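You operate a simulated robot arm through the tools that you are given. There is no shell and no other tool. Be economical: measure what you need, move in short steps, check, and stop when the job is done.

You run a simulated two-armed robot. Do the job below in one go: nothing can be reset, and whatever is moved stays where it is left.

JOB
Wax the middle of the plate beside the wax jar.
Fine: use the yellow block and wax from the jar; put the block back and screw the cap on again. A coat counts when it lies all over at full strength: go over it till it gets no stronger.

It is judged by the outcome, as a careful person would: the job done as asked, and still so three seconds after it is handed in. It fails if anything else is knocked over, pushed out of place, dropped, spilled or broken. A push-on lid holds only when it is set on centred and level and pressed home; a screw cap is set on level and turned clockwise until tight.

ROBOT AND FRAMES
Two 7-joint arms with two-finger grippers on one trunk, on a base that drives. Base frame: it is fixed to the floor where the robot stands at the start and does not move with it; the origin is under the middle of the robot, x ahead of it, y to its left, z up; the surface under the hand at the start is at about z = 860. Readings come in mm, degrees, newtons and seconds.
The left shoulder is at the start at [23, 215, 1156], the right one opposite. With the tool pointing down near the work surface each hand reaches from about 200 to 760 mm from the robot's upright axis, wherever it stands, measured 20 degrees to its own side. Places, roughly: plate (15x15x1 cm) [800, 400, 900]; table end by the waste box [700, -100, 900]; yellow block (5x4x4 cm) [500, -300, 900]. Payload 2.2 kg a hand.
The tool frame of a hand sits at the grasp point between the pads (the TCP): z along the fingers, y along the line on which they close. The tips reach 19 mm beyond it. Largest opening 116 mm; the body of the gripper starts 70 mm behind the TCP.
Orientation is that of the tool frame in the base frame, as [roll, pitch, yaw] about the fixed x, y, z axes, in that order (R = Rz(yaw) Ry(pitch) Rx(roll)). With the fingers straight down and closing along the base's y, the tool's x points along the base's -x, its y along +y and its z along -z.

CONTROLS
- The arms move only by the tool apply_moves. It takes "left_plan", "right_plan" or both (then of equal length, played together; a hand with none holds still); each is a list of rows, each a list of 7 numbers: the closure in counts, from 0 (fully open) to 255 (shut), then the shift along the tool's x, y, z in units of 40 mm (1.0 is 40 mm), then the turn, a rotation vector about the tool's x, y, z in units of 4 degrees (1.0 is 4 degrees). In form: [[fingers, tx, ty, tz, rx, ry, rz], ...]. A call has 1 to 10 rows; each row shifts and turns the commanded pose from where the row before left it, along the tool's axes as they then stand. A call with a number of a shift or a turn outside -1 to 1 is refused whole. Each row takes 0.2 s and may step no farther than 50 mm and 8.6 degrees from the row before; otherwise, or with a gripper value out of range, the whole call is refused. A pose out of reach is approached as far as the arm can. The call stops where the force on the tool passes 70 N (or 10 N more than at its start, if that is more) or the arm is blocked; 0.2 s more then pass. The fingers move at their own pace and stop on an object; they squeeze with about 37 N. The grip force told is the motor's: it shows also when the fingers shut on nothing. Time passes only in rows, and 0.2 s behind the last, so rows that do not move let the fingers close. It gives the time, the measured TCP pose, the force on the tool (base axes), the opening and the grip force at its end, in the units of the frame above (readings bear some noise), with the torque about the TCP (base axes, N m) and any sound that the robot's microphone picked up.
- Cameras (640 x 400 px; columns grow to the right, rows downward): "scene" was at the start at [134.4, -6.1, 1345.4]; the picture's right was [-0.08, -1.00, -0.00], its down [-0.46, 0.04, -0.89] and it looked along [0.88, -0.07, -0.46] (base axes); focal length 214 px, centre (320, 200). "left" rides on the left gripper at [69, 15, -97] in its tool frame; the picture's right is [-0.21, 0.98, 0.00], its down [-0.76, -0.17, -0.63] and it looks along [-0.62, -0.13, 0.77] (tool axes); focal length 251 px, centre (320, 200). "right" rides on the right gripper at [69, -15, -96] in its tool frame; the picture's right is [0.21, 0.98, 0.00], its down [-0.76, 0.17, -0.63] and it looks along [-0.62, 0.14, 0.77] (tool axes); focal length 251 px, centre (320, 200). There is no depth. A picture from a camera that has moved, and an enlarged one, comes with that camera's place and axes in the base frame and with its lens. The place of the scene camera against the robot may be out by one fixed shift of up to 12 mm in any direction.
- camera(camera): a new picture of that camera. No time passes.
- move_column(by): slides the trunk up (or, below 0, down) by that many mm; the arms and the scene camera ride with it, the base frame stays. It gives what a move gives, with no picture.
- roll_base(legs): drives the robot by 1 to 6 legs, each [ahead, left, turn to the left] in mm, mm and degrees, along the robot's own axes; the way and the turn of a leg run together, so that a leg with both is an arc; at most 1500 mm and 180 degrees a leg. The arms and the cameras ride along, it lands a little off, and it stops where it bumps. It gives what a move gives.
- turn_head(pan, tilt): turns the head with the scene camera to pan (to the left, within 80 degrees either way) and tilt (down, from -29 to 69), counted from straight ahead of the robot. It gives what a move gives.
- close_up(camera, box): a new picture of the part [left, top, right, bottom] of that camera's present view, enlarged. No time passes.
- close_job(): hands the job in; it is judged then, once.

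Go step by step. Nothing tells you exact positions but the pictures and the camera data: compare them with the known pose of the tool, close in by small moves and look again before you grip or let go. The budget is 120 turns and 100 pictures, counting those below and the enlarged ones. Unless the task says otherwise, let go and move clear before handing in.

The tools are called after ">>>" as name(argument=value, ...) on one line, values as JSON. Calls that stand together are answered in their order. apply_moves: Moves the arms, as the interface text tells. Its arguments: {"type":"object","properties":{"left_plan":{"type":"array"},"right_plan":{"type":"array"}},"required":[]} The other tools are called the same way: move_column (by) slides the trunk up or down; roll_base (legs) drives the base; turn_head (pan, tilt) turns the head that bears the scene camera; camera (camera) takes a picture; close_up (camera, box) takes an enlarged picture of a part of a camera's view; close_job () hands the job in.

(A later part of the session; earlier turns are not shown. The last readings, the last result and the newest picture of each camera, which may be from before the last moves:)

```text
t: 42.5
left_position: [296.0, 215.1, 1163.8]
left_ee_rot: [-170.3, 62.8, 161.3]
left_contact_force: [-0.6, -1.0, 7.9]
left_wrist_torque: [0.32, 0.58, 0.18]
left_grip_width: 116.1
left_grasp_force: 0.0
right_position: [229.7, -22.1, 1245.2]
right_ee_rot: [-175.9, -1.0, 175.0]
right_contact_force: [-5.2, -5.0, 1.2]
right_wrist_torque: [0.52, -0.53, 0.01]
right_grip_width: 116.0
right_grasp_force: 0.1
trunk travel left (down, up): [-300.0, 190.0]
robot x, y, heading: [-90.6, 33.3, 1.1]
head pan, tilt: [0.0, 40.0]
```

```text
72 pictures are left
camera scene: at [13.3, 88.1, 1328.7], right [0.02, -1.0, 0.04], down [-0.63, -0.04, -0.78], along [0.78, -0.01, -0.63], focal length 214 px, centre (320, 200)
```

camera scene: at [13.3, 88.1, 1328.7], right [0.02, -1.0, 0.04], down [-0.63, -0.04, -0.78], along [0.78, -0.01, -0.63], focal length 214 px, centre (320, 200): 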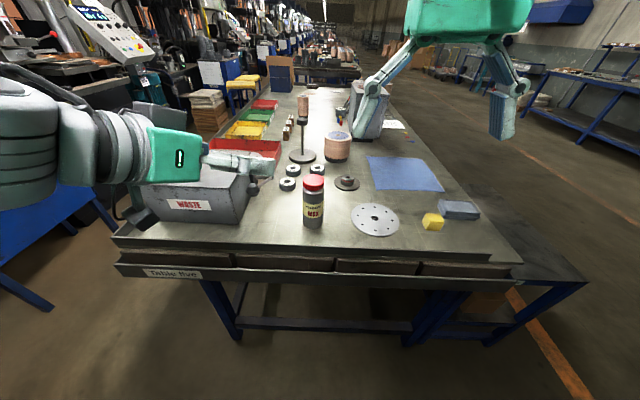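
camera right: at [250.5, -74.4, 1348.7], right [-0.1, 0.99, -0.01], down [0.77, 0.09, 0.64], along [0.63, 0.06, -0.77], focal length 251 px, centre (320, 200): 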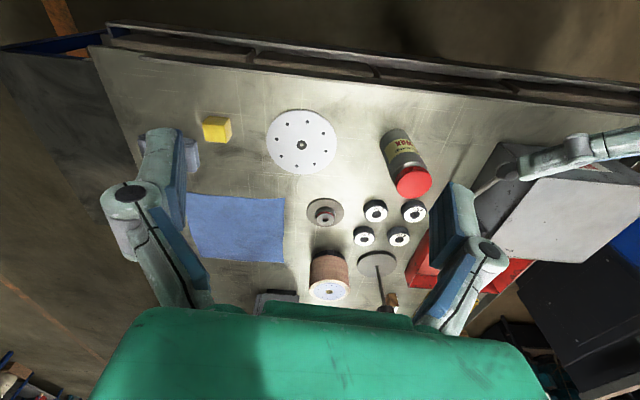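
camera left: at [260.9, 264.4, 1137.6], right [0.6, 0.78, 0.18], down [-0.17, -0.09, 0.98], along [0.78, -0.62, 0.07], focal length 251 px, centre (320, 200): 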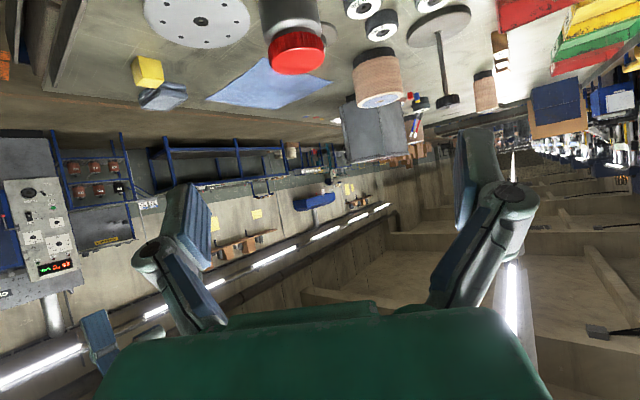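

>>> roll_base(legs=[[0, 0, 0]])

>>> roll_base(legs=[[0, 0, 0]])

>>> roll_base(legs=[[0, 0, 0]])

```text
t: 43.4
left_position: [333.4, -10.3, 1197.0]
left_ee_rot: [-177.8, 61.5, 158.4]
left_contact_force: [-0.3, -5.1, 1.1]
left_wrist_torque: [0.28, 0.03, 0.35]
left_grip_width: 115.7
left_grasp_force: 0.1
right_position: [269.2, -251.0, 1193.9]
right_ee_rot: [175.7, -5.3, 177.5]
right_contact_force: [-4.0, 1.0, 3.4]
right_wrist_torque: [-0.13, -0.36, -0.05]
right_grip_width: 116.0
right_grasp_force: 0.0
trunk travel left (down, up): [-300.0, 190.0]
robot x, y, heading: [-31.1, -20.0, 2.7]
head pan, tilt: [0.0, 40.0]
stopped in leg 1: the robot was blocked; the commanded pose is now the measured one
```

```text
t: 44.1
left_position: [353.5, -5.3, 1183.5]
left_ee_rot: [-171.3, 59.7, 167.0]
left_contact_force: [2.9, -4.9, -0.1]
left_wrist_torque: [0.24, 0.05, 0.25]
left_grip_width: 115.7
left_grasp_force: 0.1
right_position: [301.8, -253.0, 1151.4]
right_ee_rot: [175.0, -10.2, -178.9]
right_contact_force: [1.6, -4.2, 1.9]
right_wrist_torque: [0.39, 0.06, -0.06]
right_grip_width: 116.0
right_grasp_force: 0.1
trunk travel left (down, up): [-300.0, 190.0]
robot x, y, heading: [-19.0, -5.9, 4.2]
head pan, tilt: [0.0, 40.0]
stopped in leg 1: the robot was blocked; the commanded pose is now the measured one
```

```text
t: 45.1
left_position: [361.0, 27.7, 1207.2]
left_ee_rot: [-162.9, 62.7, 176.6]
left_contact_force: [1.0, -3.3, -1.9]
left_wrist_torque: [0.11, -0.09, 0.14]
left_grip_width: 115.8
left_grasp_force: 0.0
right_position: [284.7, -205.3, 1144.1]
right_ee_rot: [176.6, -11.6, -177.5]
right_contact_force: [-1.2, -3.3, 0.9]
right_wrist_torque: [0.36, -0.12, -0.08]
right_grip_width: 115.9
right_grasp_force: 0.0
trunk travel left (down, up): [-300.0, 190.0]
robot x, y, heading: [-8.4, 1.7, 4.7]
head pan, tilt: [0.0, 40.0]
stopped in leg 1: the robot was blocked; the commanded pose is now the measured one
```

>>> turn_head(pan=60, tilt=20)

>>> camera(camera="scene")

>>> camera(camera="right")

>>> camera(camera="left")

```text
t: 46.5
left_position: [345.5, -2.7, 1216.7]
left_ee_rot: [-168.1, 64.1, 172.0]
left_contact_force: [2.8, -1.7, 6.6]
left_wrist_torque: [0.22, 0.56, 0.0]
left_grip_width: 115.9
left_grasp_force: 0.1
right_position: [262.5, -221.4, 1172.3]
right_ee_rot: [175.6, -7.5, -178.1]
right_contact_force: [-0.9, -0.6, 2.1]
right_wrist_torque: [0.07, -0.13, -0.02]
right_grip_width: 115.9
right_grasp_force: 0.0
trunk travel left (down, up): [-300.0, 190.0]
robot x, y, heading: [-32.7, -5.1, 4.6]
head pan, tilt: [60.0, 20.0]
```

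```text
71 pictures are left
camera scene: at [54.6, -31.4, 1364.8], right [0.9, -0.43, -0.04], down [-0.15, -0.22, -0.96], along [0.4, 0.88, -0.27], focal length 214 px, centre (320, 200)
```

scene: 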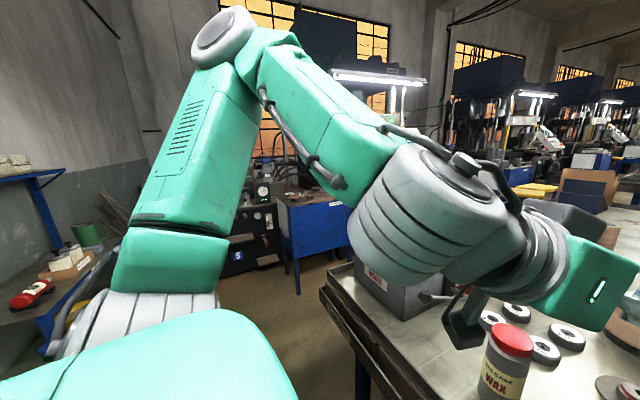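

```text
70 pictures are left
camera right: at [208.1, -246.3, 1276.0], right [-0.24, 0.97, 0.1], down [0.83, 0.14, 0.54], along [0.51, 0.21, -0.84], focal length 251 px, centre (320, 200)
```

right: 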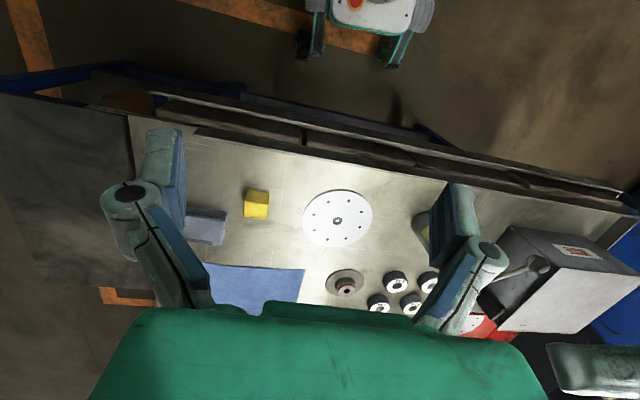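

```text
69 pictures are left
camera left: at [238.8, 47.0, 1194.3], right [0.4, 0.91, 0.11], down [-0.26, 0.0, 0.97], along [0.88, -0.42, 0.24], focal length 251 px, centre (320, 200)
```

left: 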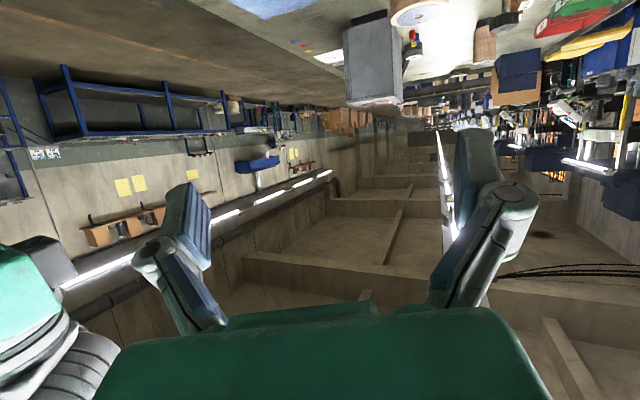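

>>> move_column(by=0)

>>> move_column(by=0)

>>> move_column(by=0)

>>> move_column(by=0)

```text
t: 46.8
left_position: [339.9, 226.3, 1208.2]
left_ee_rot: [-142.9, 64.7, -162.6]
left_contact_force: [-2.5, 3.3, -3.8]
left_wrist_torque: [-0.23, -0.31, -0.12]
left_grip_width: 116.1
left_grasp_force: 0.0
right_position: [241.9, 8.6, 1185.0]
right_ee_rot: [-174.4, -7.9, -177.5]
right_contact_force: [0.9, 0.8, -0.4]
right_wrist_torque: [-0.04, 0.01, -0.02]
right_grip_width: 115.7
right_grasp_force: 0.0
trunk travel left (down, up): [-301.0, 189.0]
robot x, y, heading: [-45.9, 11.8, 6.0]
head pan, tilt: [60.0, 20.0]
stopped: the arm was blocked; the commanded pose is now the measured one
```

```text
t: 47.3
left_position: [366.4, -10.5, 1224.0]
left_ee_rot: [-159.5, 64.2, -176.4]
left_contact_force: [-1.2, -6.6, -5.2]
left_wrist_torque: [0.13, -0.39, 0.48]
left_grip_width: 115.6
left_grasp_force: 0.0
right_position: [274.2, -226.0, 1135.0]
right_ee_rot: [174.5, -12.1, -173.8]
right_contact_force: [0.9, -2.2, 2.1]
right_wrist_torque: [0.13, 0.0, -0.04]
right_grip_width: 115.8
right_grasp_force: 0.1
trunk travel left (down, up): [-301.0, 189.0]
robot x, y, heading: [-25.1, -5.3, 6.8]
head pan, tilt: [60.0, 20.0]
stopped: the arm was blocked; the commanded pose is now the measured one
```

```text
t: 47.8
left_position: [356.6, 223.8, 1233.8]
left_ee_rot: [-131.4, 64.5, -148.8]
left_contact_force: [-1.1, 7.0, 0.9]
left_wrist_torque: [-0.23, 0.03, -0.57]
left_grip_width: 115.9
left_grasp_force: 0.0
right_position: [231.4, 18.1, 1170.9]
right_ee_rot: [-175.5, -9.8, -175.3]
right_contact_force: [1.7, 0.6, -0.3]
right_wrist_torque: [-0.01, 0.05, 0.03]
right_grip_width: 115.8
right_grasp_force: 0.0
trunk travel left (down, up): [-302.0, 188.0]
robot x, y, heading: [-28.1, 11.3, 6.8]
head pan, tilt: [60.0, 20.0]
stopped: the arm was blocked; the commanded pose is now the measured one
```

```text
t: 48.4
left_position: [373.4, -10.3, 1247.6]
left_ee_rot: [-147.0, 65.1, -162.1]
left_contact_force: [0.7, -5.3, -3.0]
left_wrist_torque: [0.11, -0.24, 0.4]
left_grip_width: 116.0
left_grasp_force: 0.0
right_position: [259.1, -212.4, 1123.4]
right_ee_rot: [173.8, -13.2, -171.4]
right_contact_force: [1.2, -1.7, 2.6]
right_wrist_torque: [0.11, 0.05, -0.08]
right_grip_width: 115.8
right_grasp_force: 0.1
trunk travel left (down, up): [-303.0, 187.0]
robot x, y, heading: [-18.8, -0.1, 7.7]
head pan, tilt: [60.0, 20.0]
stopped: the arm was blocked; the commanded pose is now the measured one
```

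>>> turn_head(pan=60, tilt=20)

>>> turn_head(pan=60, tilt=20)

>>> turn_head(pan=60, tilt=20)

>>> turn_head(pan=60, tilt=20)

>>> turn_head(pan=60, tilt=20)

>>> turn_head(pan=60, tilt=20)

```text
t: 49.0
left_position: [346.7, 191.1, 1244.1]
left_ee_rot: [-130.1, 62.3, -146.3]
left_contact_force: [2.9, 3.3, 2.3]
left_wrist_torque: [-0.07, 0.28, -0.32]
left_grip_width: 116.1
left_grasp_force: 0.0
right_position: [237.5, -33.3, 1154.6]
right_ee_rot: [-176.8, -10.5, -173.1]
right_contact_force: [2.5, -1.7, -1.0]
right_wrist_torque: [0.15, 0.2, -0.01]
right_grip_width: 115.8
right_grasp_force: 0.1
trunk travel left (down, up): [-303.0, 187.0]
robot x, y, heading: [-21.4, 22.6, 7.8]
head pan, tilt: [60.0, 20.0]
```

```text
t: 49.5
left_position: [373.8, -25.8, 1247.1]
left_ee_rot: [-149.7, 65.6, -164.7]
left_contact_force: [-0.7, -1.5, -0.4]
left_wrist_torque: [0.05, -0.07, 0.1]
left_grip_width: 115.8
left_grasp_force: 0.0
right_position: [261.2, -228.6, 1135.4]
right_ee_rot: [173.8, -10.5, -172.0]
right_contact_force: [-1.0, -0.8, 1.9]
right_wrist_torque: [0.0, -0.06, -0.05]
right_grip_width: 115.9
right_grasp_force: 0.1
trunk travel left (down, up): [-303.0, 187.0]
robot x, y, heading: [-13.5, -16.6, 7.7]
head pan, tilt: [60.0, 20.0]
```

```text
t: 50.1
left_position: [339.1, 165.1, 1252.4]
left_ee_rot: [-130.9, 63.1, -147.1]
left_contact_force: [1.5, 1.3, 0.6]
left_wrist_torque: [0.0, 0.09, -0.06]
left_grip_width: 115.8
left_grasp_force: 0.0
right_position: [227.6, -57.7, 1148.1]
right_ee_rot: [-177.8, -12.4, -172.6]
right_contact_force: [0.5, -0.9, -0.8]
right_wrist_torque: [0.02, 0.02, 0.03]
right_grip_width: 115.7
right_grasp_force: 0.0
trunk travel left (down, up): [-303.0, 187.0]
robot x, y, heading: [-25.6, 15.1, 7.4]
head pan, tilt: [60.0, 20.0]
```

```text
t: 50.8
left_position: [368.2, 29.0, 1248.7]
left_ee_rot: [-145.6, 65.6, -162.4]
left_contact_force: [1.6, -5.4, 2.5]
left_wrist_torque: [0.23, 0.19, 0.32]
left_grip_width: 116.0
left_grasp_force: 0.0
right_position: [249.5, -163.2, 1147.8]
right_ee_rot: [176.3, -10.7, -172.8]
right_contact_force: [-1.9, 0.5, 1.0]
right_wrist_torque: [-0.08, -0.17, 0.0]
right_grip_width: 116.0
right_grasp_force: 0.1
trunk travel left (down, up): [-303.0, 187.0]
robot x, y, heading: [-7.7, -0.8, 7.2]
head pan, tilt: [60.0, 20.0]
```

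```text
t: 51.4
left_position: [347.6, 56.5, 1258.7]
left_ee_rot: [-135.8, 63.8, -151.6]
left_contact_force: [1.0, -1.7, -3.4]
left_wrist_torque: [-0.03, -0.25, 0.08]
left_grip_width: 116.1
left_grasp_force: 0.1
right_position: [223.7, -162.6, 1125.7]
right_ee_rot: [177.4, -13.6, -172.3]
right_contact_force: [-4.7, -1.9, -4.4]
right_wrist_torque: [0.18, -0.22, -0.04]
right_grip_width: 115.8
right_grasp_force: 0.1
trunk travel left (down, up): [-303.0, 187.0]
robot x, y, heading: [-29.8, 3.0, 6.8]
head pan, tilt: [60.0, 20.0]
```

```text
t: 52.0
left_position: [363.8, 158.8, 1242.5]
left_ee_rot: [-133.3, 63.0, -150.0]
left_contact_force: [0.1, 4.7, -1.3]
left_wrist_torque: [-0.2, -0.06, -0.39]
left_grip_width: 116.1
left_grasp_force: 0.0
right_position: [252.3, -57.5, 1152.4]
right_ee_rot: [-178.6, -10.7, -173.2]
right_contact_force: [4.6, -1.1, -0.7]
right_wrist_torque: [0.08, 0.44, 0.02]
right_grip_width: 115.9
right_grasp_force: 0.1
trunk travel left (down, up): [-303.0, 187.0]
robot x, y, heading: [-11.7, 20.1, 7.2]
head pan, tilt: [60.0, 20.0]
```

>>> turn_head(pan=-70, tilt=40)

>>> turn_head(pan=70, tilt=40)

>>> turn_head(pan=-70, tilt=40)

>>> turn_head(pan=0, tilt=40)

```text
t: 54.1
left_position: [445.1, 79.5, 1247.6]
left_ee_rot: [-136.4, 64.8, -159.6]
left_contact_force: [1.8, -0.3, 2.7]
left_wrist_torque: [0.09, 0.26, -0.09]
left_grip_width: 115.7
left_grasp_force: 0.1
right_position: [301.0, -98.7, 1152.9]
right_ee_rot: [179.1, -11.2, -179.6]
right_contact_force: [-0.4, -0.2, 2.4]
right_wrist_torque: [0.0, -0.08, 0.03]
right_grip_width: 115.9
right_grasp_force: 0.0
trunk travel left (down, up): [-303.0, 187.0]
robot x, y, heading: [58.1, 17.8, 0.5]
head pan, tilt: [-70.0, 40.0]
```

```text
t: 56.3
left_position: [410.7, 53.0, 1242.4]
left_ee_rot: [-141.2, 65.3, -161.9]
left_contact_force: [1.7, -5.1, -5.3]
left_wrist_torque: [-0.01, -0.38, 0.37]
left_grip_width: 115.8
left_grasp_force: 0.1
right_position: [273.2, -127.1, 1148.6]
right_ee_rot: [177.4, -11.2, -176.7]
right_contact_force: [0.2, -4.7, -1.7]
right_wrist_torque: [0.4, -0.04, -0.14]
right_grip_width: 116.0
right_grasp_force: 0.2
trunk travel left (down, up): [-303.0, 187.0]
robot x, y, heading: [28.8, 8.4, 3.5]
head pan, tilt: [70.0, 40.0]
```

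```text
t: 58.5
left_position: [374.5, 12.7, 1241.4]
left_ee_rot: [-152.1, 65.4, -166.2]
left_contact_force: [4.6, -1.7, 1.6]
left_wrist_torque: [0.12, 0.32, 0.05]
left_grip_width: 116.0
left_grasp_force: 0.0
right_position: [255.1, -165.8, 1149.0]
right_ee_rot: [171.3, -13.8, -171.3]
right_contact_force: [2.6, 1.1, 1.9]
right_wrist_torque: [-0.08, 0.25, -0.03]
right_grip_width: 116.1
right_grasp_force: 0.1
trunk travel left (down, up): [-303.0, 187.0]
robot x, y, heading: [-43.6, 0.3, 9.3]
head pan, tilt: [-70.0, 40.0]
```

```text
t: 59.9
left_position: [341.7, 193.8, 1247.8]
left_ee_rot: [-129.3, 62.7, -145.6]
left_contact_force: [1.4, 1.4, -1.1]
left_wrist_torque: [-0.05, 0.05, -0.13]
left_grip_width: 115.7
left_grasp_force: 0.1
right_position: [232.0, -32.7, 1155.4]
right_ee_rot: [-176.8, -10.2, -173.0]
right_contact_force: [0.9, -0.8, -1.1]
right_wrist_torque: [0.03, 0.05, 0.02]
right_grip_width: 116.1
right_grasp_force: 0.0
trunk travel left (down, up): [-303.0, 187.0]
robot x, y, heading: [-17.6, 22.9, 7.6]
head pan, tilt: [0.0, 40.0]
```

The body sways from side to side without decaying. I'll try holding both arms actively for a while to see whether that damps it.

>>> apply_moves(left_plan=[[0, 0, 0, 0, 0, 0, 0], [0, 0, 0, 0, 0, 0, 0], [0, 0, 0, 0, 0, 0, 0], [0, 0, 0, 0, 0, 0, 0], [0, 0, 0, 0, 0, 0, 0], [0, 0, 0, 0, 0, 0, 0]], right_plan=[[0, 0, 0, 0, 0, 0, 0], [0, 0, 0, 0, 0, 0, 0], [0, 0, 0, 0, 0, 0, 0], [0, 0, 0, 0, 0, 0, 0], [0, 0, 0, 0, 0, 0, 0], [0, 0, 0, 0, 0, 0, 0]])

>>> camera(camera="scene")

```text
t: 60.4
left_position: [376.1, -73.5, 1257.7]
left_ee_rot: [-148.0, 65.4, -162.1]
left_contact_force: [-2.5, -4.5, 1.1]
left_wrist_torque: [0.12, -0.09, 0.37]
left_grip_width: 115.9
left_grasp_force: 0.0
right_position: [255.3, -273.8, 1093.7]
right_ee_rot: [171.2, -15.9, -169.6]
right_contact_force: [-1.2, 0.5, 1.6]
right_wrist_torque: [0.02, -0.09, -0.05]
right_grip_width: 116.0
right_grasp_force: 0.0
trunk travel left (down, up): [-303.0, 187.0]
robot x, y, heading: [-12.7, -7.5, 7.7]
head pan, tilt: [0.0, 40.0]
stopped in row 2 (left hand): the arm was blocked; the commanded pose is now the measured one
```

```text
68 pictures are left
camera scene: at [126.8, -56.4, 1328.5], right [0.13, -0.99, -0.05], down [-0.63, -0.04, -0.78], along [0.77, 0.14, -0.63], focal length 214 px, centre (320, 200)
```

scene: 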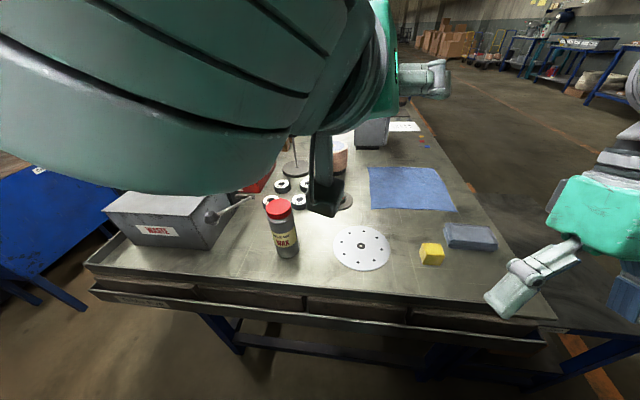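

The objects are still in place, but the hands swing too near. I'll back the robot away from the table so nothing can be hit while it calms down.

>>> roll_base(legs=[[-300, 0, 0]])

>>> turn_head(pan=0, tilt=40)

>>> camera(camera="scene")

```text
t: 61.3
left_position: [351.0, 35.6, 1265.5]
left_ee_rot: [-132.0, 63.6, -149.4]
left_contact_force: [-1.1, -1.1, -2.6]
left_wrist_torque: [-0.06, -0.25, 0.04]
left_grip_width: 116.0
left_grasp_force: 0.0
right_position: [209.7, -166.2, 1104.2]
right_ee_rot: [175.0, -17.2, -174.4]
right_contact_force: [-1.3, -1.5, -6.4]
right_wrist_torque: [0.15, 0.05, -0.09]
right_grip_width: 115.9
right_grasp_force: 0.0
trunk travel left (down, up): [-303.0, 187.0]
robot x, y, heading: [-11.9, 22.6, 4.9]
head pan, tilt: [0.0, 40.0]
stopped in leg 1: the robot was blocked; the commanded pose is now the measured one
```

```text
t: 61.9
left_position: [337.9, 129.4, 1255.9]
left_ee_rot: [-128.3, 63.3, -147.6]
left_contact_force: [0.9, 2.5, 0.0]
left_wrist_torque: [-0.07, 0.05, -0.17]
left_grip_width: 115.9
left_grasp_force: 0.1
right_position: [209.2, -72.6, 1128.9]
right_ee_rot: [178.8, -15.2, -176.7]
right_contact_force: [1.7, 0.0, 0.1]
right_wrist_torque: [0.05, 0.12, 0.03]
right_grip_width: 115.8
right_grasp_force: 0.1
trunk travel left (down, up): [-303.0, 187.0]
robot x, y, heading: [-20.3, 31.8, 4.2]
head pan, tilt: [0.0, 40.0]
```

```text
67 pictures are left
camera scene: at [106.3, 82.9, 1328.0], right [0.08, -1.0, 0.03], down [-0.64, -0.07, -0.77], along [0.76, 0.04, -0.64], focal length 214 px, centre (320, 200)
```

scene: 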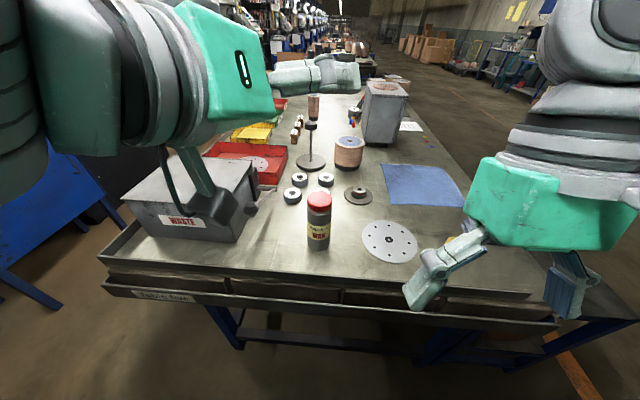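

>>> roll_base(legs=[[-60, 0, 0]])

>>> turn_head(pan=-20, tilt=69)

>>> camera(camera="scene")

```text
t: 63.3
left_position: [248.0, 57.5, 1256.4]
left_ee_rot: [-133.0, 62.7, -143.6]
left_contact_force: [-3.3, -5.1, 1.0]
left_wrist_torque: [0.22, 0.03, 0.55]
left_grip_width: 115.8
left_grasp_force: 0.0
right_position: [119.0, -144.6, 1102.7]
right_ee_rot: [173.1, -16.8, -166.3]
right_contact_force: [-0.7, -2.7, -0.8]
right_wrist_torque: [0.22, -0.08, -0.11]
right_grip_width: 115.7
right_grasp_force: 0.1
trunk travel left (down, up): [-303.0, 187.0]
robot x, y, heading: [-115.8, 18.3, 11.3]
head pan, tilt: [0.0, 40.0]
stopped in leg 1: the robot was blocked; the commanded pose is now the measured one
```

```text
t: 64.2
left_position: [243.0, 105.7, 1244.3]
left_ee_rot: [-134.1, 62.8, -144.4]
left_contact_force: [-0.1, 2.6, -0.8]
left_wrist_torque: [-0.1, -0.1, -0.28]
left_grip_width: 115.9
left_grasp_force: 0.0
right_position: [125.1, -95.4, 1115.3]
right_ee_rot: [174.4, -16.3, -166.4]
right_contact_force: [0.3, 1.5, -2.0]
right_wrist_torque: [-0.05, 0.13, 0.06]
right_grip_width: 116.0
right_grasp_force: 0.0
trunk travel left (down, up): [-303.0, 187.0]
robot x, y, heading: [-105.3, 20.5, 11.9]
head pan, tilt: [-20.0, 68.8]
```

```text
66 pictures are left
camera scene: at [-17.3, 63.4, 1291.3], right [-0.26, -0.96, 0.04], down [-0.9, 0.23, -0.37], along [0.35, -0.13, -0.93], focal length 214 px, centre (320, 200)
```

scene: 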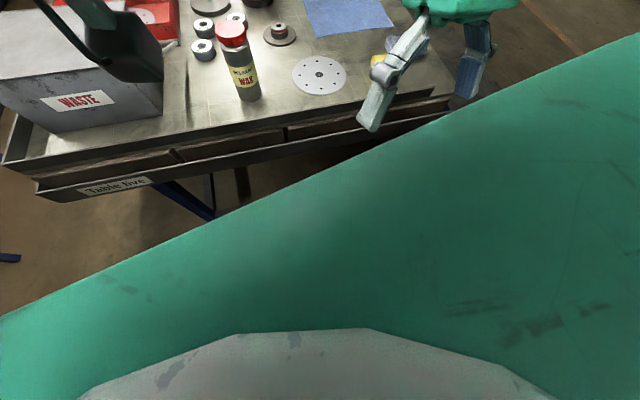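

>>> roll_base(legs=[[-100, 0, 0]])

>>> roll_base(legs=[[-100, 0, 0]])

>>> turn_head(pan=0, tilt=50)

>>> camera(camera="scene")

```text
t: 65.3
left_position: [186.0, 93.8, 1266.8]
left_ee_rot: [-125.9, 62.7, -134.9]
left_contact_force: [-2.4, 1.0, -2.5]
left_wrist_torque: [-0.01, -0.3, 0.04]
left_grip_width: 116.0
left_grasp_force: 0.1
right_position: [52.4, -97.9, 1107.3]
right_ee_rot: [173.1, -17.0, -164.9]
right_contact_force: [0.6, -1.8, -7.1]
right_wrist_torque: [0.11, 0.21, -0.04]
right_grip_width: 115.8
right_grasp_force: 0.1
trunk travel left (down, up): [-303.0, 187.0]
robot x, y, heading: [-160.1, 19.1, 13.1]
head pan, tilt: [-20.0, 68.8]
stopped in leg 1: the robot was blocked; the commanded pose is now the measured one
```

```text
t: 66.4
left_position: [144.6, 30.5, 1275.2]
left_ee_rot: [-125.2, 63.7, -136.6]
left_contact_force: [0.9, -5.8, 1.0]
left_wrist_torque: [0.23, 0.06, 0.48]
left_grip_width: 116.3
left_grasp_force: 0.1
right_position: [2.6, -132.2, 1110.9]
right_ee_rot: [169.2, -18.8, -170.0]
right_contact_force: [0.6, -1.9, 2.7]
right_wrist_torque: [0.13, 0.06, -0.06]
right_grip_width: 115.9
right_grasp_force: 0.0
trunk travel left (down, up): [-303.0, 187.0]
robot x, y, heading: [-219.7, 3.3, 10.6]
head pan, tilt: [-20.0, 68.8]
stopped in leg 1: the robot was blocked; the commanded pose is now the measured one
```

```text
t: 67.2
left_position: [155.1, 169.3, 1260.0]
left_ee_rot: [-121.8, 59.6, -128.8]
left_contact_force: [2.2, 3.9, 0.0]
left_wrist_torque: [-0.13, 0.01, -0.35]
left_grip_width: 115.9
left_grasp_force: 0.0
right_position: [9.5, -27.1, 1121.0]
right_ee_rot: [174.4, -18.8, -169.1]
right_contact_force: [-0.9, 1.3, 0.5]
right_wrist_torque: [-0.12, -0.09, 0.03]
right_grip_width: 116.0
right_grasp_force: 0.0
trunk travel left (down, up): [-303.0, 187.0]
robot x, y, heading: [-209.4, 21.0, 12.6]
head pan, tilt: [0.0, 50.0]
```

```text
65 pictures are left
camera scene: at [-93.5, 113.6, 1313.2], right [-0.03, -1.0, 0.07], down [-0.77, -0.02, -0.64], along [0.64, -0.07, -0.76], focal length 214 px, centre (320, 200)
```

scene: 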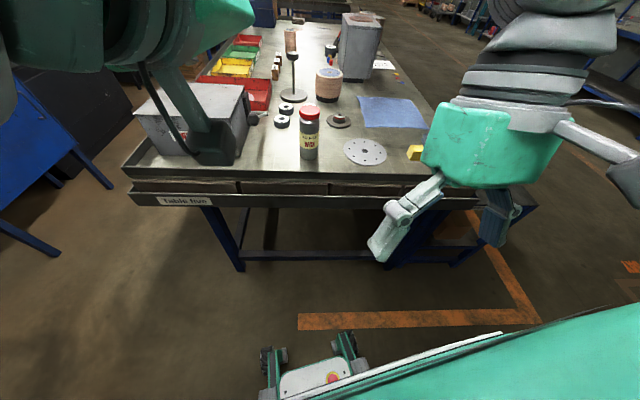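

>>> turn_head(pan=0, tilt=50)

>>> turn_head(pan=0, tilt=50)

>>> turn_head(pan=0, tilt=50)

>>> turn_head(pan=0, tilt=50)

>>> turn_head(pan=0, tilt=50)

>>> turn_head(pan=0, tilt=50)

```text
t: 67.8
left_position: [66.5, 89.2, 1276.4]
left_ee_rot: [-121.2, 64.6, -130.0]
left_contact_force: [1.9, -4.4, 0.8]
left_wrist_torque: [0.1, 0.16, 0.37]
left_grip_width: 115.9
left_grasp_force: 0.0
right_position: [-70.2, -57.5, 1128.8]
right_ee_rot: [169.8, -19.2, -166.3]
right_contact_force: [0.2, -2.1, 1.9]
right_wrist_torque: [0.2, 0.01, -0.05]
right_grip_width: 116.0
right_grasp_force: 0.0
trunk travel left (down, up): [-303.0, 187.0]
robot x, y, heading: [-276.3, -2.1, 14.9]
head pan, tilt: [0.0, 50.0]
```

```text
t: 68.5
left_position: [220.4, 114.9, 1262.0]
left_ee_rot: [-128.1, 61.4, -129.7]
left_contact_force: [3.6, 1.2, 2.9]
left_wrist_torque: [0.0, 0.39, -0.2]
left_grip_width: 115.7
left_grasp_force: 0.1
right_position: [75.8, -90.3, 1115.9]
right_ee_rot: [170.2, -19.4, -164.7]
right_contact_force: [3.5, 2.4, 2.7]
right_wrist_torque: [-0.18, 0.18, 0.09]
right_grip_width: 116.0
right_grasp_force: 0.0
trunk travel left (down, up): [-303.0, 187.0]
robot x, y, heading: [-164.2, 9.5, 15.5]
head pan, tilt: [0.0, 50.0]
```

```text
t: 69.0
left_position: [18.4, 158.1, 1260.0]
left_ee_rot: [-119.5, 62.0, -124.6]
left_contact_force: [-3.0, 8.1, -4.2]
left_wrist_torque: [-0.27, -0.45, -0.64]
left_grip_width: 116.2
left_grasp_force: 0.0
right_position: [-109.8, -1.3, 1124.3]
right_ee_rot: [171.8, -20.5, -163.3]
right_contact_force: [-1.7, 3.2, -5.5]
right_wrist_torque: [-0.28, 0.06, 0.15]
right_grip_width: 115.4
right_grasp_force: 0.1
trunk travel left (down, up): [-303.0, 187.0]
robot x, y, heading: [-320.3, -17.0, 18.6]
head pan, tilt: [0.0, 50.0]
```

```text
t: 69.7
left_position: [195.9, 59.7, 1265.2]
left_ee_rot: [-127.8, 61.6, -133.0]
left_contact_force: [46.8, 30.5, -13.6]
left_wrist_torque: [-1.06, 0.17, -3.33]
left_grip_width: 115.6
left_grasp_force: 0.0
right_position: [37.2, -133.1, 1111.4]
right_ee_rot: [169.4, -19.3, -168.0]
right_contact_force: [-0.5, -0.9, 7.0]
right_wrist_torque: [0.05, -0.18, -0.08]
right_grip_width: 116.1
right_grasp_force: 0.1
trunk travel left (down, up): [-303.0, 187.0]
robot x, y, heading: [-201.5, -3.7, 12.0]
head pan, tilt: [0.0, 50.0]
```

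```text
t: 70.2
left_position: [36.3, 170.1, 1278.3]
left_ee_rot: [-114.2, 61.8, -124.7]
left_contact_force: [-5.1, -0.7, 3.9]
left_wrist_torque: [0.11, 0.3, 0.1]
left_grip_width: 116.2
left_grasp_force: 0.1
right_position: [-96.8, 7.7, 1128.6]
right_ee_rot: [175.7, -18.2, -168.7]
right_contact_force: [-0.9, -2.4, -1.4]
right_wrist_torque: [0.19, -0.02, -0.04]
right_grip_width: 115.8
right_grasp_force: 0.0
trunk travel left (down, up): [-303.0, 187.0]
robot x, y, heading: [-283.7, 10.7, 13.3]
head pan, tilt: [0.0, 50.0]
```

```text
t: 70.8
left_position: [214.4, 41.5, 1246.1]
left_ee_rot: [-134.6, 62.2, -139.2]
left_contact_force: [1.6, -4.6, -3.6]
left_wrist_torque: [0.08, -0.29, 0.31]
left_grip_width: 115.6
left_grasp_force: 0.0
right_position: [70.5, -137.5, 1111.8]
right_ee_rot: [168.5, -20.0, -166.5]
right_contact_force: [1.6, 1.4, 3.2]
right_wrist_torque: [-0.26, 0.04, 0.08]
right_grip_width: 116.1
right_grasp_force: 0.1
trunk travel left (down, up): [-303.0, 187.0]
robot x, y, heading: [-188.0, -18.3, 14.0]
head pan, tilt: [0.0, 50.0]
```

>>> move_column(by=-150)

>>> move_column(by=-150)

>>> turn_head(pan=0, tilt=50)

>>> turn_head(pan=0, tilt=50)

>>> camera(camera="scene")

```text
t: 71.4
left_position: [18.3, 231.7, 1259.5]
left_ee_rot: [-107.7, 60.9, -110.7]
left_contact_force: [-3.9, 10.3, -7.1]
left_wrist_torque: [-0.21, -0.57, -0.8]
left_grip_width: 115.9
left_grasp_force: 0.2
right_position: [-148.9, 81.0, 1113.6]
right_ee_rot: [172.5, -23.0, -165.0]
right_contact_force: [1.7, 7.8, -4.3]
right_wrist_torque: [-0.67, 0.37, 0.33]
right_grip_width: 115.6
right_grasp_force: 0.0
trunk travel left (down, up): [-285.0, 205.0]
robot x, y, heading: [-330.6, -20.5, 19.8]
head pan, tilt: [0.0, 50.0]
stopped: the arm was blocked; the commanded pose is now the measured one
```

```text
t: 72.0
left_position: [158.1, 77.9, 1253.0]
left_ee_rot: [-116.0, 60.7, -114.3]
left_contact_force: [-11.7, -14.5, 0.8]
left_wrist_torque: [0.39, -0.29, 1.27]
left_grip_width: 115.6
left_grasp_force: 0.1
right_position: [-8.8, -104.5, 1066.6]
right_ee_rot: [164.1, -20.4, -161.0]
right_contact_force: [0.0, -1.2, 4.8]
right_wrist_torque: [0.0, -0.17, -0.08]
right_grip_width: 116.1
right_grasp_force: 0.0
trunk travel left (down, up): [-261.0, 229.0]
robot x, y, heading: [-243.9, 1.1, 18.8]
head pan, tilt: [0.0, 50.0]
stopped: the arm was blocked; the commanded pose is now the measured one
```

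```text
t: 72.6
left_position: [50.1, 244.8, 1255.8]
left_ee_rot: [-103.9, 55.9, -107.5]
left_contact_force: [1.3, 5.4, 4.4]
left_wrist_torque: [-0.06, 0.44, -0.41]
left_grip_width: 115.8
left_grasp_force: 0.1
right_position: [-84.2, 59.4, 1078.6]
right_ee_rot: [174.2, -19.6, -164.2]
right_contact_force: [2.4, -0.6, -0.6]
right_wrist_torque: [0.19, 0.19, 0.0]
right_grip_width: 116.0
right_grasp_force: 0.0
trunk travel left (down, up): [-261.0, 229.0]
robot x, y, heading: [-269.1, 19.8, 18.8]
head pan, tilt: [0.0, 50.0]
```

```text
t: 73.2
left_position: [116.2, 21.7, 1261.3]
left_ee_rot: [-115.2, 63.9, -118.2]
left_contact_force: [-3.2, -4.3, 1.9]
left_wrist_torque: [0.11, 0.12, 0.45]
left_grip_width: 116.0
left_grasp_force: 0.2
right_position: [-23.0, -129.0, 1069.6]
right_ee_rot: [163.8, -19.9, -161.2]
right_contact_force: [-0.7, 0.0, 0.8]
right_wrist_torque: [-0.08, 0.0, 0.04]
right_grip_width: 116.0
right_grasp_force: 0.0
trunk travel left (down, up): [-261.0, 229.0]
robot x, y, heading: [-256.7, -17.5, 19.3]
head pan, tilt: [0.0, 50.0]
```

```text
64 pictures are left
camera scene: at [-105.1, -73.6, 1269.7], right [0.24, -0.97, -0.08], down [-0.76, -0.13, -0.64], along [0.61, 0.21, -0.77], focal length 214 px, centre (320, 200)
```

scene: 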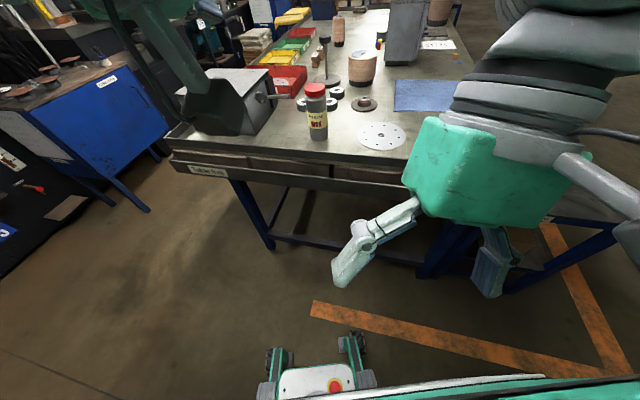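

>>> move_column(by=-100)

>>> move_column(by=-100)

>>> move_column(by=-100)

>>> turn_head(pan=0, tilt=50)

>>> turn_head(pan=0, tilt=50)

```text
t: 73.6
left_position: [18.7, 283.6, 1246.1]
left_ee_rot: [-99.4, 54.2, -101.6]
left_contact_force: [-2.9, 5.7, -1.3]
left_wrist_torque: [-0.1, -0.11, -0.5]
left_grip_width: 116.1
left_grasp_force: 0.0
right_position: [-132.1, 110.5, 1074.6]
right_ee_rot: [174.3, -20.7, -162.7]
right_contact_force: [1.7, -0.5, 0.1]
right_wrist_torque: [0.02, 0.11, 0.05]
right_grip_width: 115.9
right_grasp_force: 0.1
trunk travel left (down, up): [-252.0, 238.0]
robot x, y, heading: [-284.3, 6.2, 20.9]
head pan, tilt: [0.0, 50.0]
stopped: the arm was blocked; the commanded pose is now the measured one
```

```text
t: 74.2
left_position: [116.1, 68.7, 1230.3]
left_ee_rot: [-111.9, 60.0, -109.8]
left_contact_force: [-1.7, -11.5, -1.9]
left_wrist_torque: [0.19, -0.23, 0.93]
left_grip_width: 115.9
left_grasp_force: 0.1
right_position: [-38.8, -96.9, 1036.4]
right_ee_rot: [162.1, -20.9, -156.2]
right_contact_force: [53.0, -8.2, -1.8]
right_wrist_torque: [1.34, 6.94, 4.1]
right_grip_width: 115.8
right_grasp_force: 0.2
trunk travel left (down, up): [-235.0, 255.0]
robot x, y, heading: [-260.1, -6.3, 21.8]
head pan, tilt: [0.0, 50.0]
stopped: the arm was blocked; the commanded pose is now the measured one
```

```text
t: 74.6
left_position: [48.5, 236.9, 1238.9]
left_ee_rot: [-96.4, 52.7, -96.8]
left_contact_force: [-0.5, 5.0, -1.4]
left_wrist_torque: [-0.06, -0.11, -0.4]
left_grip_width: 115.7
left_grasp_force: 0.0
right_position: [-114.2, 78.3, 1045.9]
right_ee_rot: [170.0, -21.1, -161.2]
right_contact_force: [53.8, 74.2, 63.3]
right_wrist_torque: [-12.43, 9.74, -0.22]
right_grip_width: 116.0
right_grasp_force: 0.1
trunk travel left (down, up): [-223.0, 267.0]
robot x, y, heading: [-263.5, 1.0, 21.4]
head pan, tilt: [0.0, 50.0]
stopped: the force on the tool passed its limit at 96 N (the readings are from after the stop); the commanded pose is now the measured one
```

```text
t: 75.2
left_position: [84.5, 79.2, 1218.2]
left_ee_rot: [-108.6, 60.5, -110.1]
left_contact_force: [0.3, -1.9, 0.2]
left_wrist_torque: [0.07, -0.07, 0.16]
left_grip_width: 115.8
left_grasp_force: 0.1
right_position: [-54.6, -70.8, 1033.9]
right_ee_rot: [164.2, -20.4, -157.3]
right_contact_force: [103.6, -18.4, -3.4]
right_wrist_torque: [2.47, 13.22, 6.98]
right_grip_width: 115.9
right_grasp_force: 0.0
trunk travel left (down, up): [-223.0, 267.0]
robot x, y, heading: [-254.7, -21.2, 21.6]
head pan, tilt: [0.0, 50.0]
```

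```text
t: 75.8
left_position: [6.8, 260.4, 1214.9]
left_ee_rot: [-100.1, 53.9, -102.2]
left_contact_force: [1.1, 1.4, 0.0]
left_wrist_torque: [-0.01, 0.02, -0.12]
left_grip_width: 115.9
left_grasp_force: 0.1
right_position: [-121.3, 90.6, 1042.3]
right_ee_rot: [171.8, -19.8, -160.8]
right_contact_force: [46.7, 60.0, -6.2]
right_wrist_torque: [-7.86, 6.14, -0.76]
right_grip_width: 115.7
right_grasp_force: 0.0
trunk travel left (down, up): [-223.0, 267.0]
robot x, y, heading: [-269.5, 15.7, 21.7]
head pan, tilt: [0.0, 50.0]
```

The right hand is bumping against the robot's own trunk. I'll push it forward, clear of the body, in short calls.

>>> apply_moves(right_plan=[[0, -0.8, 0, -0.5, 0, 0, 0], [0, -0.8, 0, -0.5, 0, 0, 0]])

>>> apply_moves(right_plan=[[0, -0.8, 0, -0.5, 0, 0, 0], [0, -0.8, 0, -0.5, 0, 0, 0]])

>>> apply_moves(right_plan=[[0, -0.8, 0, -0.5, 0, 0, 0], [0, -0.8, 0, -0.5, 0, 0, 0]])

>>> turn_head(pan=0, tilt=50)

>>> turn_head(pan=0, tilt=50)

>>> camera(camera="scene")

```text
t: 76.2
left_position: [95.7, 44.6, 1223.2]
left_ee_rot: [-109.6, 60.4, -109.3]
left_contact_force: [-0.9, -2.8, 0.3]
left_wrist_torque: [0.05, -0.01, 0.26]
left_grip_width: 116.2
left_grasp_force: 0.1
right_position: [-31.9, -108.0, 1031.2]
right_ee_rot: [160.9, -20.6, -156.1]
right_contact_force: [-0.4, -1.2, 0.3]
right_wrist_torque: [0.09, 0.0, -0.07]
right_grip_width: 116.0
right_grasp_force: 0.1
trunk travel left (down, up): [-223.0, 267.0]
robot x, y, heading: [-257.9, -8.2, 21.3]
head pan, tilt: [0.0, 50.0]
stopped in row 1 (left hand): the arm was blocked; the commanded pose is now the measured one
```

```text
t: 76.7
left_position: [21.6, 286.5, 1232.4]
left_ee_rot: [-95.1, 49.4, -96.3]
left_contact_force: [-2.8, 1.8, -4.7]
left_wrist_torque: [-0.06, -0.4, -0.19]
left_grip_width: 115.8
left_grasp_force: 0.1
right_position: [-73.0, 123.5, 1048.2]
right_ee_rot: [172.9, -20.9, -160.1]
right_contact_force: [-0.4, 1.0, -0.1]
right_wrist_torque: [-0.04, 0.01, 0.06]
right_grip_width: 115.8
right_grasp_force: 0.0
trunk travel left (down, up): [-223.0, 267.0]
robot x, y, heading: [-259.8, 17.6, 20.7]
head pan, tilt: [0.0, 50.0]
stopped in row 2 (left hand): the arm was blocked; the commanded pose is now the measured one
```

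```text
t: 77.2
left_position: [118.6, 60.5, 1233.4]
left_ee_rot: [-105.9, 56.8, -102.9]
left_contact_force: [-0.9, -5.0, -0.5]
left_wrist_torque: [0.11, -0.08, 0.48]
left_grip_width: 115.9
left_grasp_force: 0.0
right_position: [50.1, -81.6, 1038.4]
right_ee_rot: [159.8, -21.2, -154.6]
right_contact_force: [0.5, -1.5, 0.8]
right_wrist_torque: [0.07, 0.06, -0.08]
right_grip_width: 116.0
right_grasp_force: 0.0
trunk travel left (down, up): [-223.0, 267.0]
robot x, y, heading: [-242.5, -2.0, 21.2]
head pan, tilt: [0.0, 50.0]
stopped in row 2 (left hand): the arm was blocked; the commanded pose is now the measured one
```

```text
t: 77.8
left_position: [31.1, 264.6, 1231.1]
left_ee_rot: [-98.5, 49.0, -96.1]
left_contact_force: [0.5, 6.9, -2.2]
left_wrist_torque: [-0.04, -0.12, -0.52]
left_grip_width: 116.1
left_grasp_force: 0.1
right_position: [-21.8, 88.1, 1052.2]
right_ee_rot: [169.6, -21.2, -157.4]
right_contact_force: [0.6, -0.9, -1.1]
right_wrist_torque: [0.13, 0.02, -0.02]
right_grip_width: 115.9
right_grasp_force: 0.0
trunk travel left (down, up): [-223.0, 267.0]
robot x, y, heading: [-256.7, 22.3, 21.4]
head pan, tilt: [0.0, 50.0]
```

```text
t: 78.4
left_position: [107.9, 79.7, 1237.6]
left_ee_rot: [-103.7, 56.5, -103.3]
left_contact_force: [-0.9, -1.0, 0.6]
left_wrist_torque: [0.03, 0.09, 0.13]
left_grip_width: 115.8
left_grasp_force: 0.1
right_position: [46.6, -54.4, 1044.2]
right_ee_rot: [161.2, -21.6, -155.6]
right_contact_force: [0.1, 0.6, 1.1]
right_wrist_torque: [-0.03, -0.03, -0.02]
right_grip_width: 115.9
right_grasp_force: 0.0
trunk travel left (down, up): [-223.0, 267.0]
robot x, y, heading: [-235.9, -6.1, 21.1]
head pan, tilt: [0.0, 50.0]
```

```text
63 pictures are left
camera scene: at [-81.7, -50.0, 1232.6], right [0.32, -0.94, -0.08], down [-0.75, -0.2, -0.63], along [0.58, 0.26, -0.77], focal length 214 px, centre (320, 200)
```

scene: 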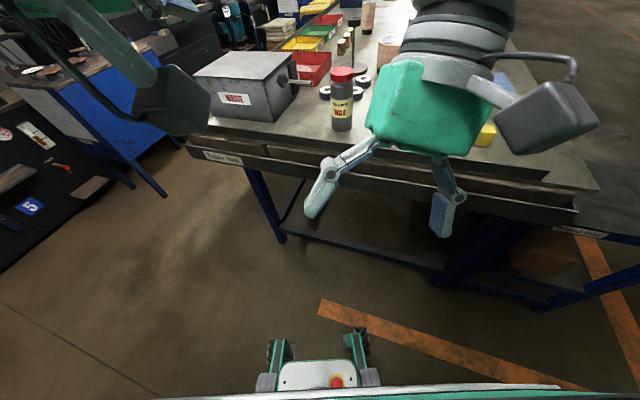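

I worked out the sway's timing (period about 1.1 s, now at its right-hand extreme). A left drive of about one period should take the swing out, so I'll try that.

>>> roll_base(legs=[[0, 80, 0]])

>>> turn_head(pan=0, tilt=50)

>>> turn_head(pan=0, tilt=50)

>>> turn_head(pan=0, tilt=50)

>>> turn_head(pan=0, tilt=50)

```text
t: 79.1
left_position: [117.2, 145.3, 1249.8]
left_ee_rot: [-99.7, 49.1, -94.6]
left_contact_force: [2.3, -4.2, -0.8]
left_wrist_torque: [0.05, -0.05, 0.42]
left_grip_width: 116.0
left_grasp_force: 0.1
right_position: [29.6, -35.2, 1026.7]
right_ee_rot: [161.7, -21.9, -153.7]
right_contact_force: [-0.9, -3.7, -1.9]
right_wrist_torque: [0.3, 0.0, -0.2]
right_grip_width: 115.4
right_grasp_force: 0.0
trunk travel left (down, up): [-223.0, 267.0]
robot x, y, heading: [-228.2, 28.4, 20.9]
head pan, tilt: [0.0, 50.0]
stopped in leg 1: the robot was blocked; the commanded pose is now the measured one
```

```text
t: 79.7
left_position: [45.8, 262.6, 1236.2]
left_ee_rot: [-96.5, 47.5, -95.7]
left_contact_force: [0.2, 3.7, 1.1]
left_wrist_torque: [-0.02, 0.07, -0.23]
left_grip_width: 116.0
left_grasp_force: 0.0
right_position: [-18.3, 90.7, 1048.2]
right_ee_rot: [168.4, -21.2, -157.3]
right_contact_force: [1.3, 0.0, -0.1]
right_wrist_torque: [0.0, 0.06, 0.04]
right_grip_width: 116.3
right_grasp_force: 0.0
trunk travel left (down, up): [-223.0, 267.0]
robot x, y, heading: [-242.3, 41.0, 20.4]
head pan, tilt: [0.0, 50.0]
```

```text
t: 80.3
left_position: [106.6, 69.2, 1243.8]
left_ee_rot: [-101.4, 54.9, -100.0]
left_contact_force: [-1.5, -2.7, 0.0]
left_wrist_torque: [0.05, 0.01, 0.19]
left_grip_width: 116.1
left_grasp_force: 0.1
right_position: [36.0, -70.4, 1040.1]
right_ee_rot: [159.9, -20.7, -154.6]
right_contact_force: [-0.9, 0.2, 1.5]
right_wrist_torque: [-0.04, -0.08, -0.05]
right_grip_width: 115.9
right_grasp_force: 0.0
trunk travel left (down, up): [-223.0, 267.0]
robot x, y, heading: [-231.5, 1.6, 20.9]
head pan, tilt: [0.0, 50.0]
```

```text
t: 80.9
left_position: [93.4, 238.9, 1235.1]
left_ee_rot: [-100.1, 47.7, -94.4]
left_contact_force: [1.4, 3.1, 0.3]
left_wrist_torque: [-0.03, 0.0, -0.28]
left_grip_width: 115.9
left_grasp_force: 0.1
right_position: [16.7, 54.8, 1044.6]
right_ee_rot: [166.0, -21.5, -154.9]
right_contact_force: [0.0, 1.1, 1.2]
right_wrist_torque: [-0.1, -0.09, 0.06]
right_grip_width: 115.9
right_grasp_force: 0.1
trunk travel left (down, up): [-223.0, 267.0]
robot x, y, heading: [-224.2, 35.3, 21.5]
head pan, tilt: [0.0, 50.0]
```

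```text
t: 81.5
left_position: [44.2, 193.8, 1238.2]
left_ee_rot: [-97.7, 50.0, -95.0]
left_contact_force: [-2.2, 1.6, -3.0]
left_wrist_torque: [0.01, -0.26, -0.25]
left_grip_width: 116.0
left_grasp_force: 0.0
right_position: [-31.1, 42.9, 1042.6]
right_ee_rot: [166.1, -21.8, -154.6]
right_contact_force: [-1.7, 0.4, -5.6]
right_wrist_torque: [0.05, 0.06, -0.01]
right_grip_width: 115.9
right_grasp_force: 0.2
trunk travel left (down, up): [-223.0, 267.0]
robot x, y, heading: [-255.3, 21.6, 22.4]
head pan, tilt: [0.0, 50.0]
```

No-op waits do seem to let the sway decay slowly, while head pans and arm commands feed it. I'll simply wait with no-op calls.

>>> turn_head(pan=0, tilt=50)

>>> turn_head(pan=0, tilt=50)

>>> turn_head(pan=0, tilt=50)

>>> turn_head(pan=0, tilt=50)

>>> turn_head(pan=0, tilt=50)

>>> turn_head(pan=0, tilt=50)

>>> turn_head(pan=0, tilt=50)

>>> turn_head(pan=0, tilt=50)

>>> turn_head(pan=0, tilt=50)

>>> turn_head(pan=0, tilt=50)

```text
t: 82.1
left_position: [148.2, 100.6, 1231.5]
left_ee_rot: [-104.7, 53.1, -98.9]
left_contact_force: [0.5, -3.7, -1.1]
left_wrist_torque: [0.07, -0.06, 0.36]
left_grip_width: 115.5
left_grasp_force: 0.1
right_position: [67.0, -58.7, 1036.6]
right_ee_rot: [160.1, -21.5, -153.1]
right_contact_force: [2.5, -0.4, 0.3]
right_wrist_torque: [0.04, 0.12, 0.02]
right_grip_width: 116.1
right_grasp_force: 0.0
trunk travel left (down, up): [-223.0, 267.0]
robot x, y, heading: [-215.5, 2.3, 22.0]
head pan, tilt: [0.0, 50.0]
```

```text
t: 82.7
left_position: [17.9, 282.5, 1239.1]
left_ee_rot: [-95.4, 47.3, -93.2]
left_contact_force: [-0.5, -5.8, 5.5]
left_wrist_torque: [0.01, 0.41, 0.57]
left_grip_width: 115.7
left_grasp_force: 0.0
right_position: [-38.9, 106.4, 1048.9]
right_ee_rot: [169.4, -20.5, -156.0]
right_contact_force: [0.2, -2.1, -1.0]
right_wrist_torque: [0.15, 0.07, 0.0]
right_grip_width: 115.9
right_grasp_force: 0.0
trunk travel left (down, up): [-223.0, 267.0]
robot x, y, heading: [-247.9, 50.3, 21.4]
head pan, tilt: [0.0, 50.0]
```

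```text
t: 83.3
left_position: [97.1, 43.8, 1243.3]
left_ee_rot: [-101.8, 56.2, -97.3]
left_contact_force: [-1.8, -3.6, -1.3]
left_wrist_torque: [0.1, -0.2, 0.23]
left_grip_width: 115.8
left_grasp_force: 0.1
right_position: [32.5, -94.7, 1037.1]
right_ee_rot: [159.1, -20.1, -151.6]
right_contact_force: [-1.8, -1.4, 0.5]
right_wrist_torque: [0.1, -0.14, -0.09]
right_grip_width: 116.0
right_grasp_force: 0.0
trunk travel left (down, up): [-223.0, 267.0]
robot x, y, heading: [-232.5, -10.3, 23.5]
head pan, tilt: [0.0, 50.0]
```

```text
t: 83.9
left_position: [51.5, 275.6, 1228.3]
left_ee_rot: [-99.6, 45.5, -96.6]
left_contact_force: [2.3, 1.0, -0.6]
left_wrist_torque: [-0.01, -0.05, 0.0]
left_grip_width: 116.1
left_grasp_force: 0.0
right_position: [-30.0, 85.4, 1046.9]
right_ee_rot: [168.9, -22.0, -158.3]
right_contact_force: [0.9, -0.9, -1.9]
right_wrist_torque: [0.13, 0.11, 0.0]
right_grip_width: 116.1
right_grasp_force: 0.1
trunk travel left (down, up): [-223.0, 267.0]
robot x, y, heading: [-265.6, 33.5, 19.1]
head pan, tilt: [0.0, 50.0]
```

```text
t: 84.5
left_position: [84.6, 101.5, 1250.6]
left_ee_rot: [-100.4, 54.1, -97.4]
left_contact_force: [4.4, -3.8, 4.6]
left_wrist_torque: [0.05, 0.41, 0.33]
left_grip_width: 115.6
left_grasp_force: 0.0
right_position: [5.9, -35.6, 1047.5]
right_ee_rot: [160.8, -21.4, -153.3]
right_contact_force: [-1.4, 0.9, 0.6]
right_wrist_torque: [-0.06, -0.16, 0.0]
right_grip_width: 116.2
right_grasp_force: 0.0
trunk travel left (down, up): [-223.0, 267.0]
robot x, y, heading: [-245.3, 8.6, 22.3]
head pan, tilt: [0.0, 50.0]
```

```text
t: 85.1
left_position: [135.7, 212.1, 1237.5]
left_ee_rot: [-101.7, 49.3, -92.4]
left_contact_force: [0.7, 2.1, -0.1]
left_wrist_torque: [-0.04, -0.02, -0.15]
left_grip_width: 116.0
left_grasp_force: 0.0
right_position: [60.9, 26.1, 1039.5]
right_ee_rot: [162.9, -21.8, -151.4]
right_contact_force: [2.5, 0.4, -2.4]
right_wrist_torque: [0.04, 0.32, 0.01]
right_grip_width: 116.0
right_grasp_force: 0.1
trunk travel left (down, up): [-223.0, 267.0]
robot x, y, heading: [-193.3, 34.6, 24.1]
head pan, tilt: [0.0, 50.0]
```

```text
t: 85.7
left_position: [-9.3, 229.9, 1240.0]
left_ee_rot: [-96.7, 48.4, -91.4]
left_contact_force: [-4.9, 4.0, -0.2]
left_wrist_torque: [0.0, -0.03, -0.34]
left_grip_width: 116.0
left_grasp_force: 0.0
right_position: [-75.1, 67.8, 1045.3]
right_ee_rot: [167.9, -21.6, -152.4]
right_contact_force: [-3.3, 2.0, -3.2]
right_wrist_torque: [-0.12, -0.19, 0.09]
right_grip_width: 115.5
right_grasp_force: 0.1
trunk travel left (down, up): [-223.0, 267.0]
robot x, y, heading: [-286.3, 9.3, 24.6]
head pan, tilt: [0.0, 50.0]
```

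```text
t: 86.3
left_position: [170.4, 115.3, 1231.0]
left_ee_rot: [-105.2, 52.4, -97.0]
left_contact_force: [0.2, -2.7, -3.6]
left_wrist_torque: [0.09, -0.28, 0.23]
left_grip_width: 116.0
left_grasp_force: 0.0
right_position: [92.0, -47.1, 1035.5]
right_ee_rot: [160.1, -21.8, -151.2]
right_contact_force: [2.9, 4.9, 0.2]
right_wrist_torque: [-0.42, 0.22, 0.2]
right_grip_width: 115.9
right_grasp_force: 0.1
trunk travel left (down, up): [-223.0, 267.0]
robot x, y, heading: [-193.3, -1.4, 23.9]
head pan, tilt: [0.0, 50.0]
```

```text
t: 86.9
left_position: [-29.4, 256.7, 1236.4]
left_ee_rot: [-95.4, 47.4, -94.3]
left_contact_force: [-0.7, 0.5, -4.6]
left_wrist_torque: [0.02, -0.35, 0.03]
left_grip_width: 116.0
left_grasp_force: 0.0
right_position: [-89.3, 83.6, 1050.7]
right_ee_rot: [169.5, -19.9, -156.8]
right_contact_force: [-0.6, -7.9, 0.6]
right_wrist_torque: [0.69, -0.13, -0.22]
right_grip_width: 116.0
right_grasp_force: 0.0
trunk travel left (down, up): [-223.0, 267.0]
robot x, y, heading: [-281.5, 33.1, 20.8]
head pan, tilt: [0.0, 50.0]
```

```text
t: 87.5
left_position: [113.1, 54.3, 1242.8]
left_ee_rot: [-102.0, 55.7, -100.1]
left_contact_force: [-3.2, -5.5, -0.3]
left_wrist_torque: [0.08, -0.08, 0.42]
left_grip_width: 115.9
left_grasp_force: 0.1
right_position: [42.4, -81.7, 1038.6]
right_ee_rot: [159.2, -20.6, -153.8]
right_contact_force: [-0.7, 0.1, -0.3]
right_wrist_torque: [-0.04, 0.03, -0.03]
right_grip_width: 115.7
right_grasp_force: 0.0
trunk travel left (down, up): [-223.0, 267.0]
robot x, y, heading: [-231.3, 3.9, 21.4]
head pan, tilt: [0.0, 50.0]
```

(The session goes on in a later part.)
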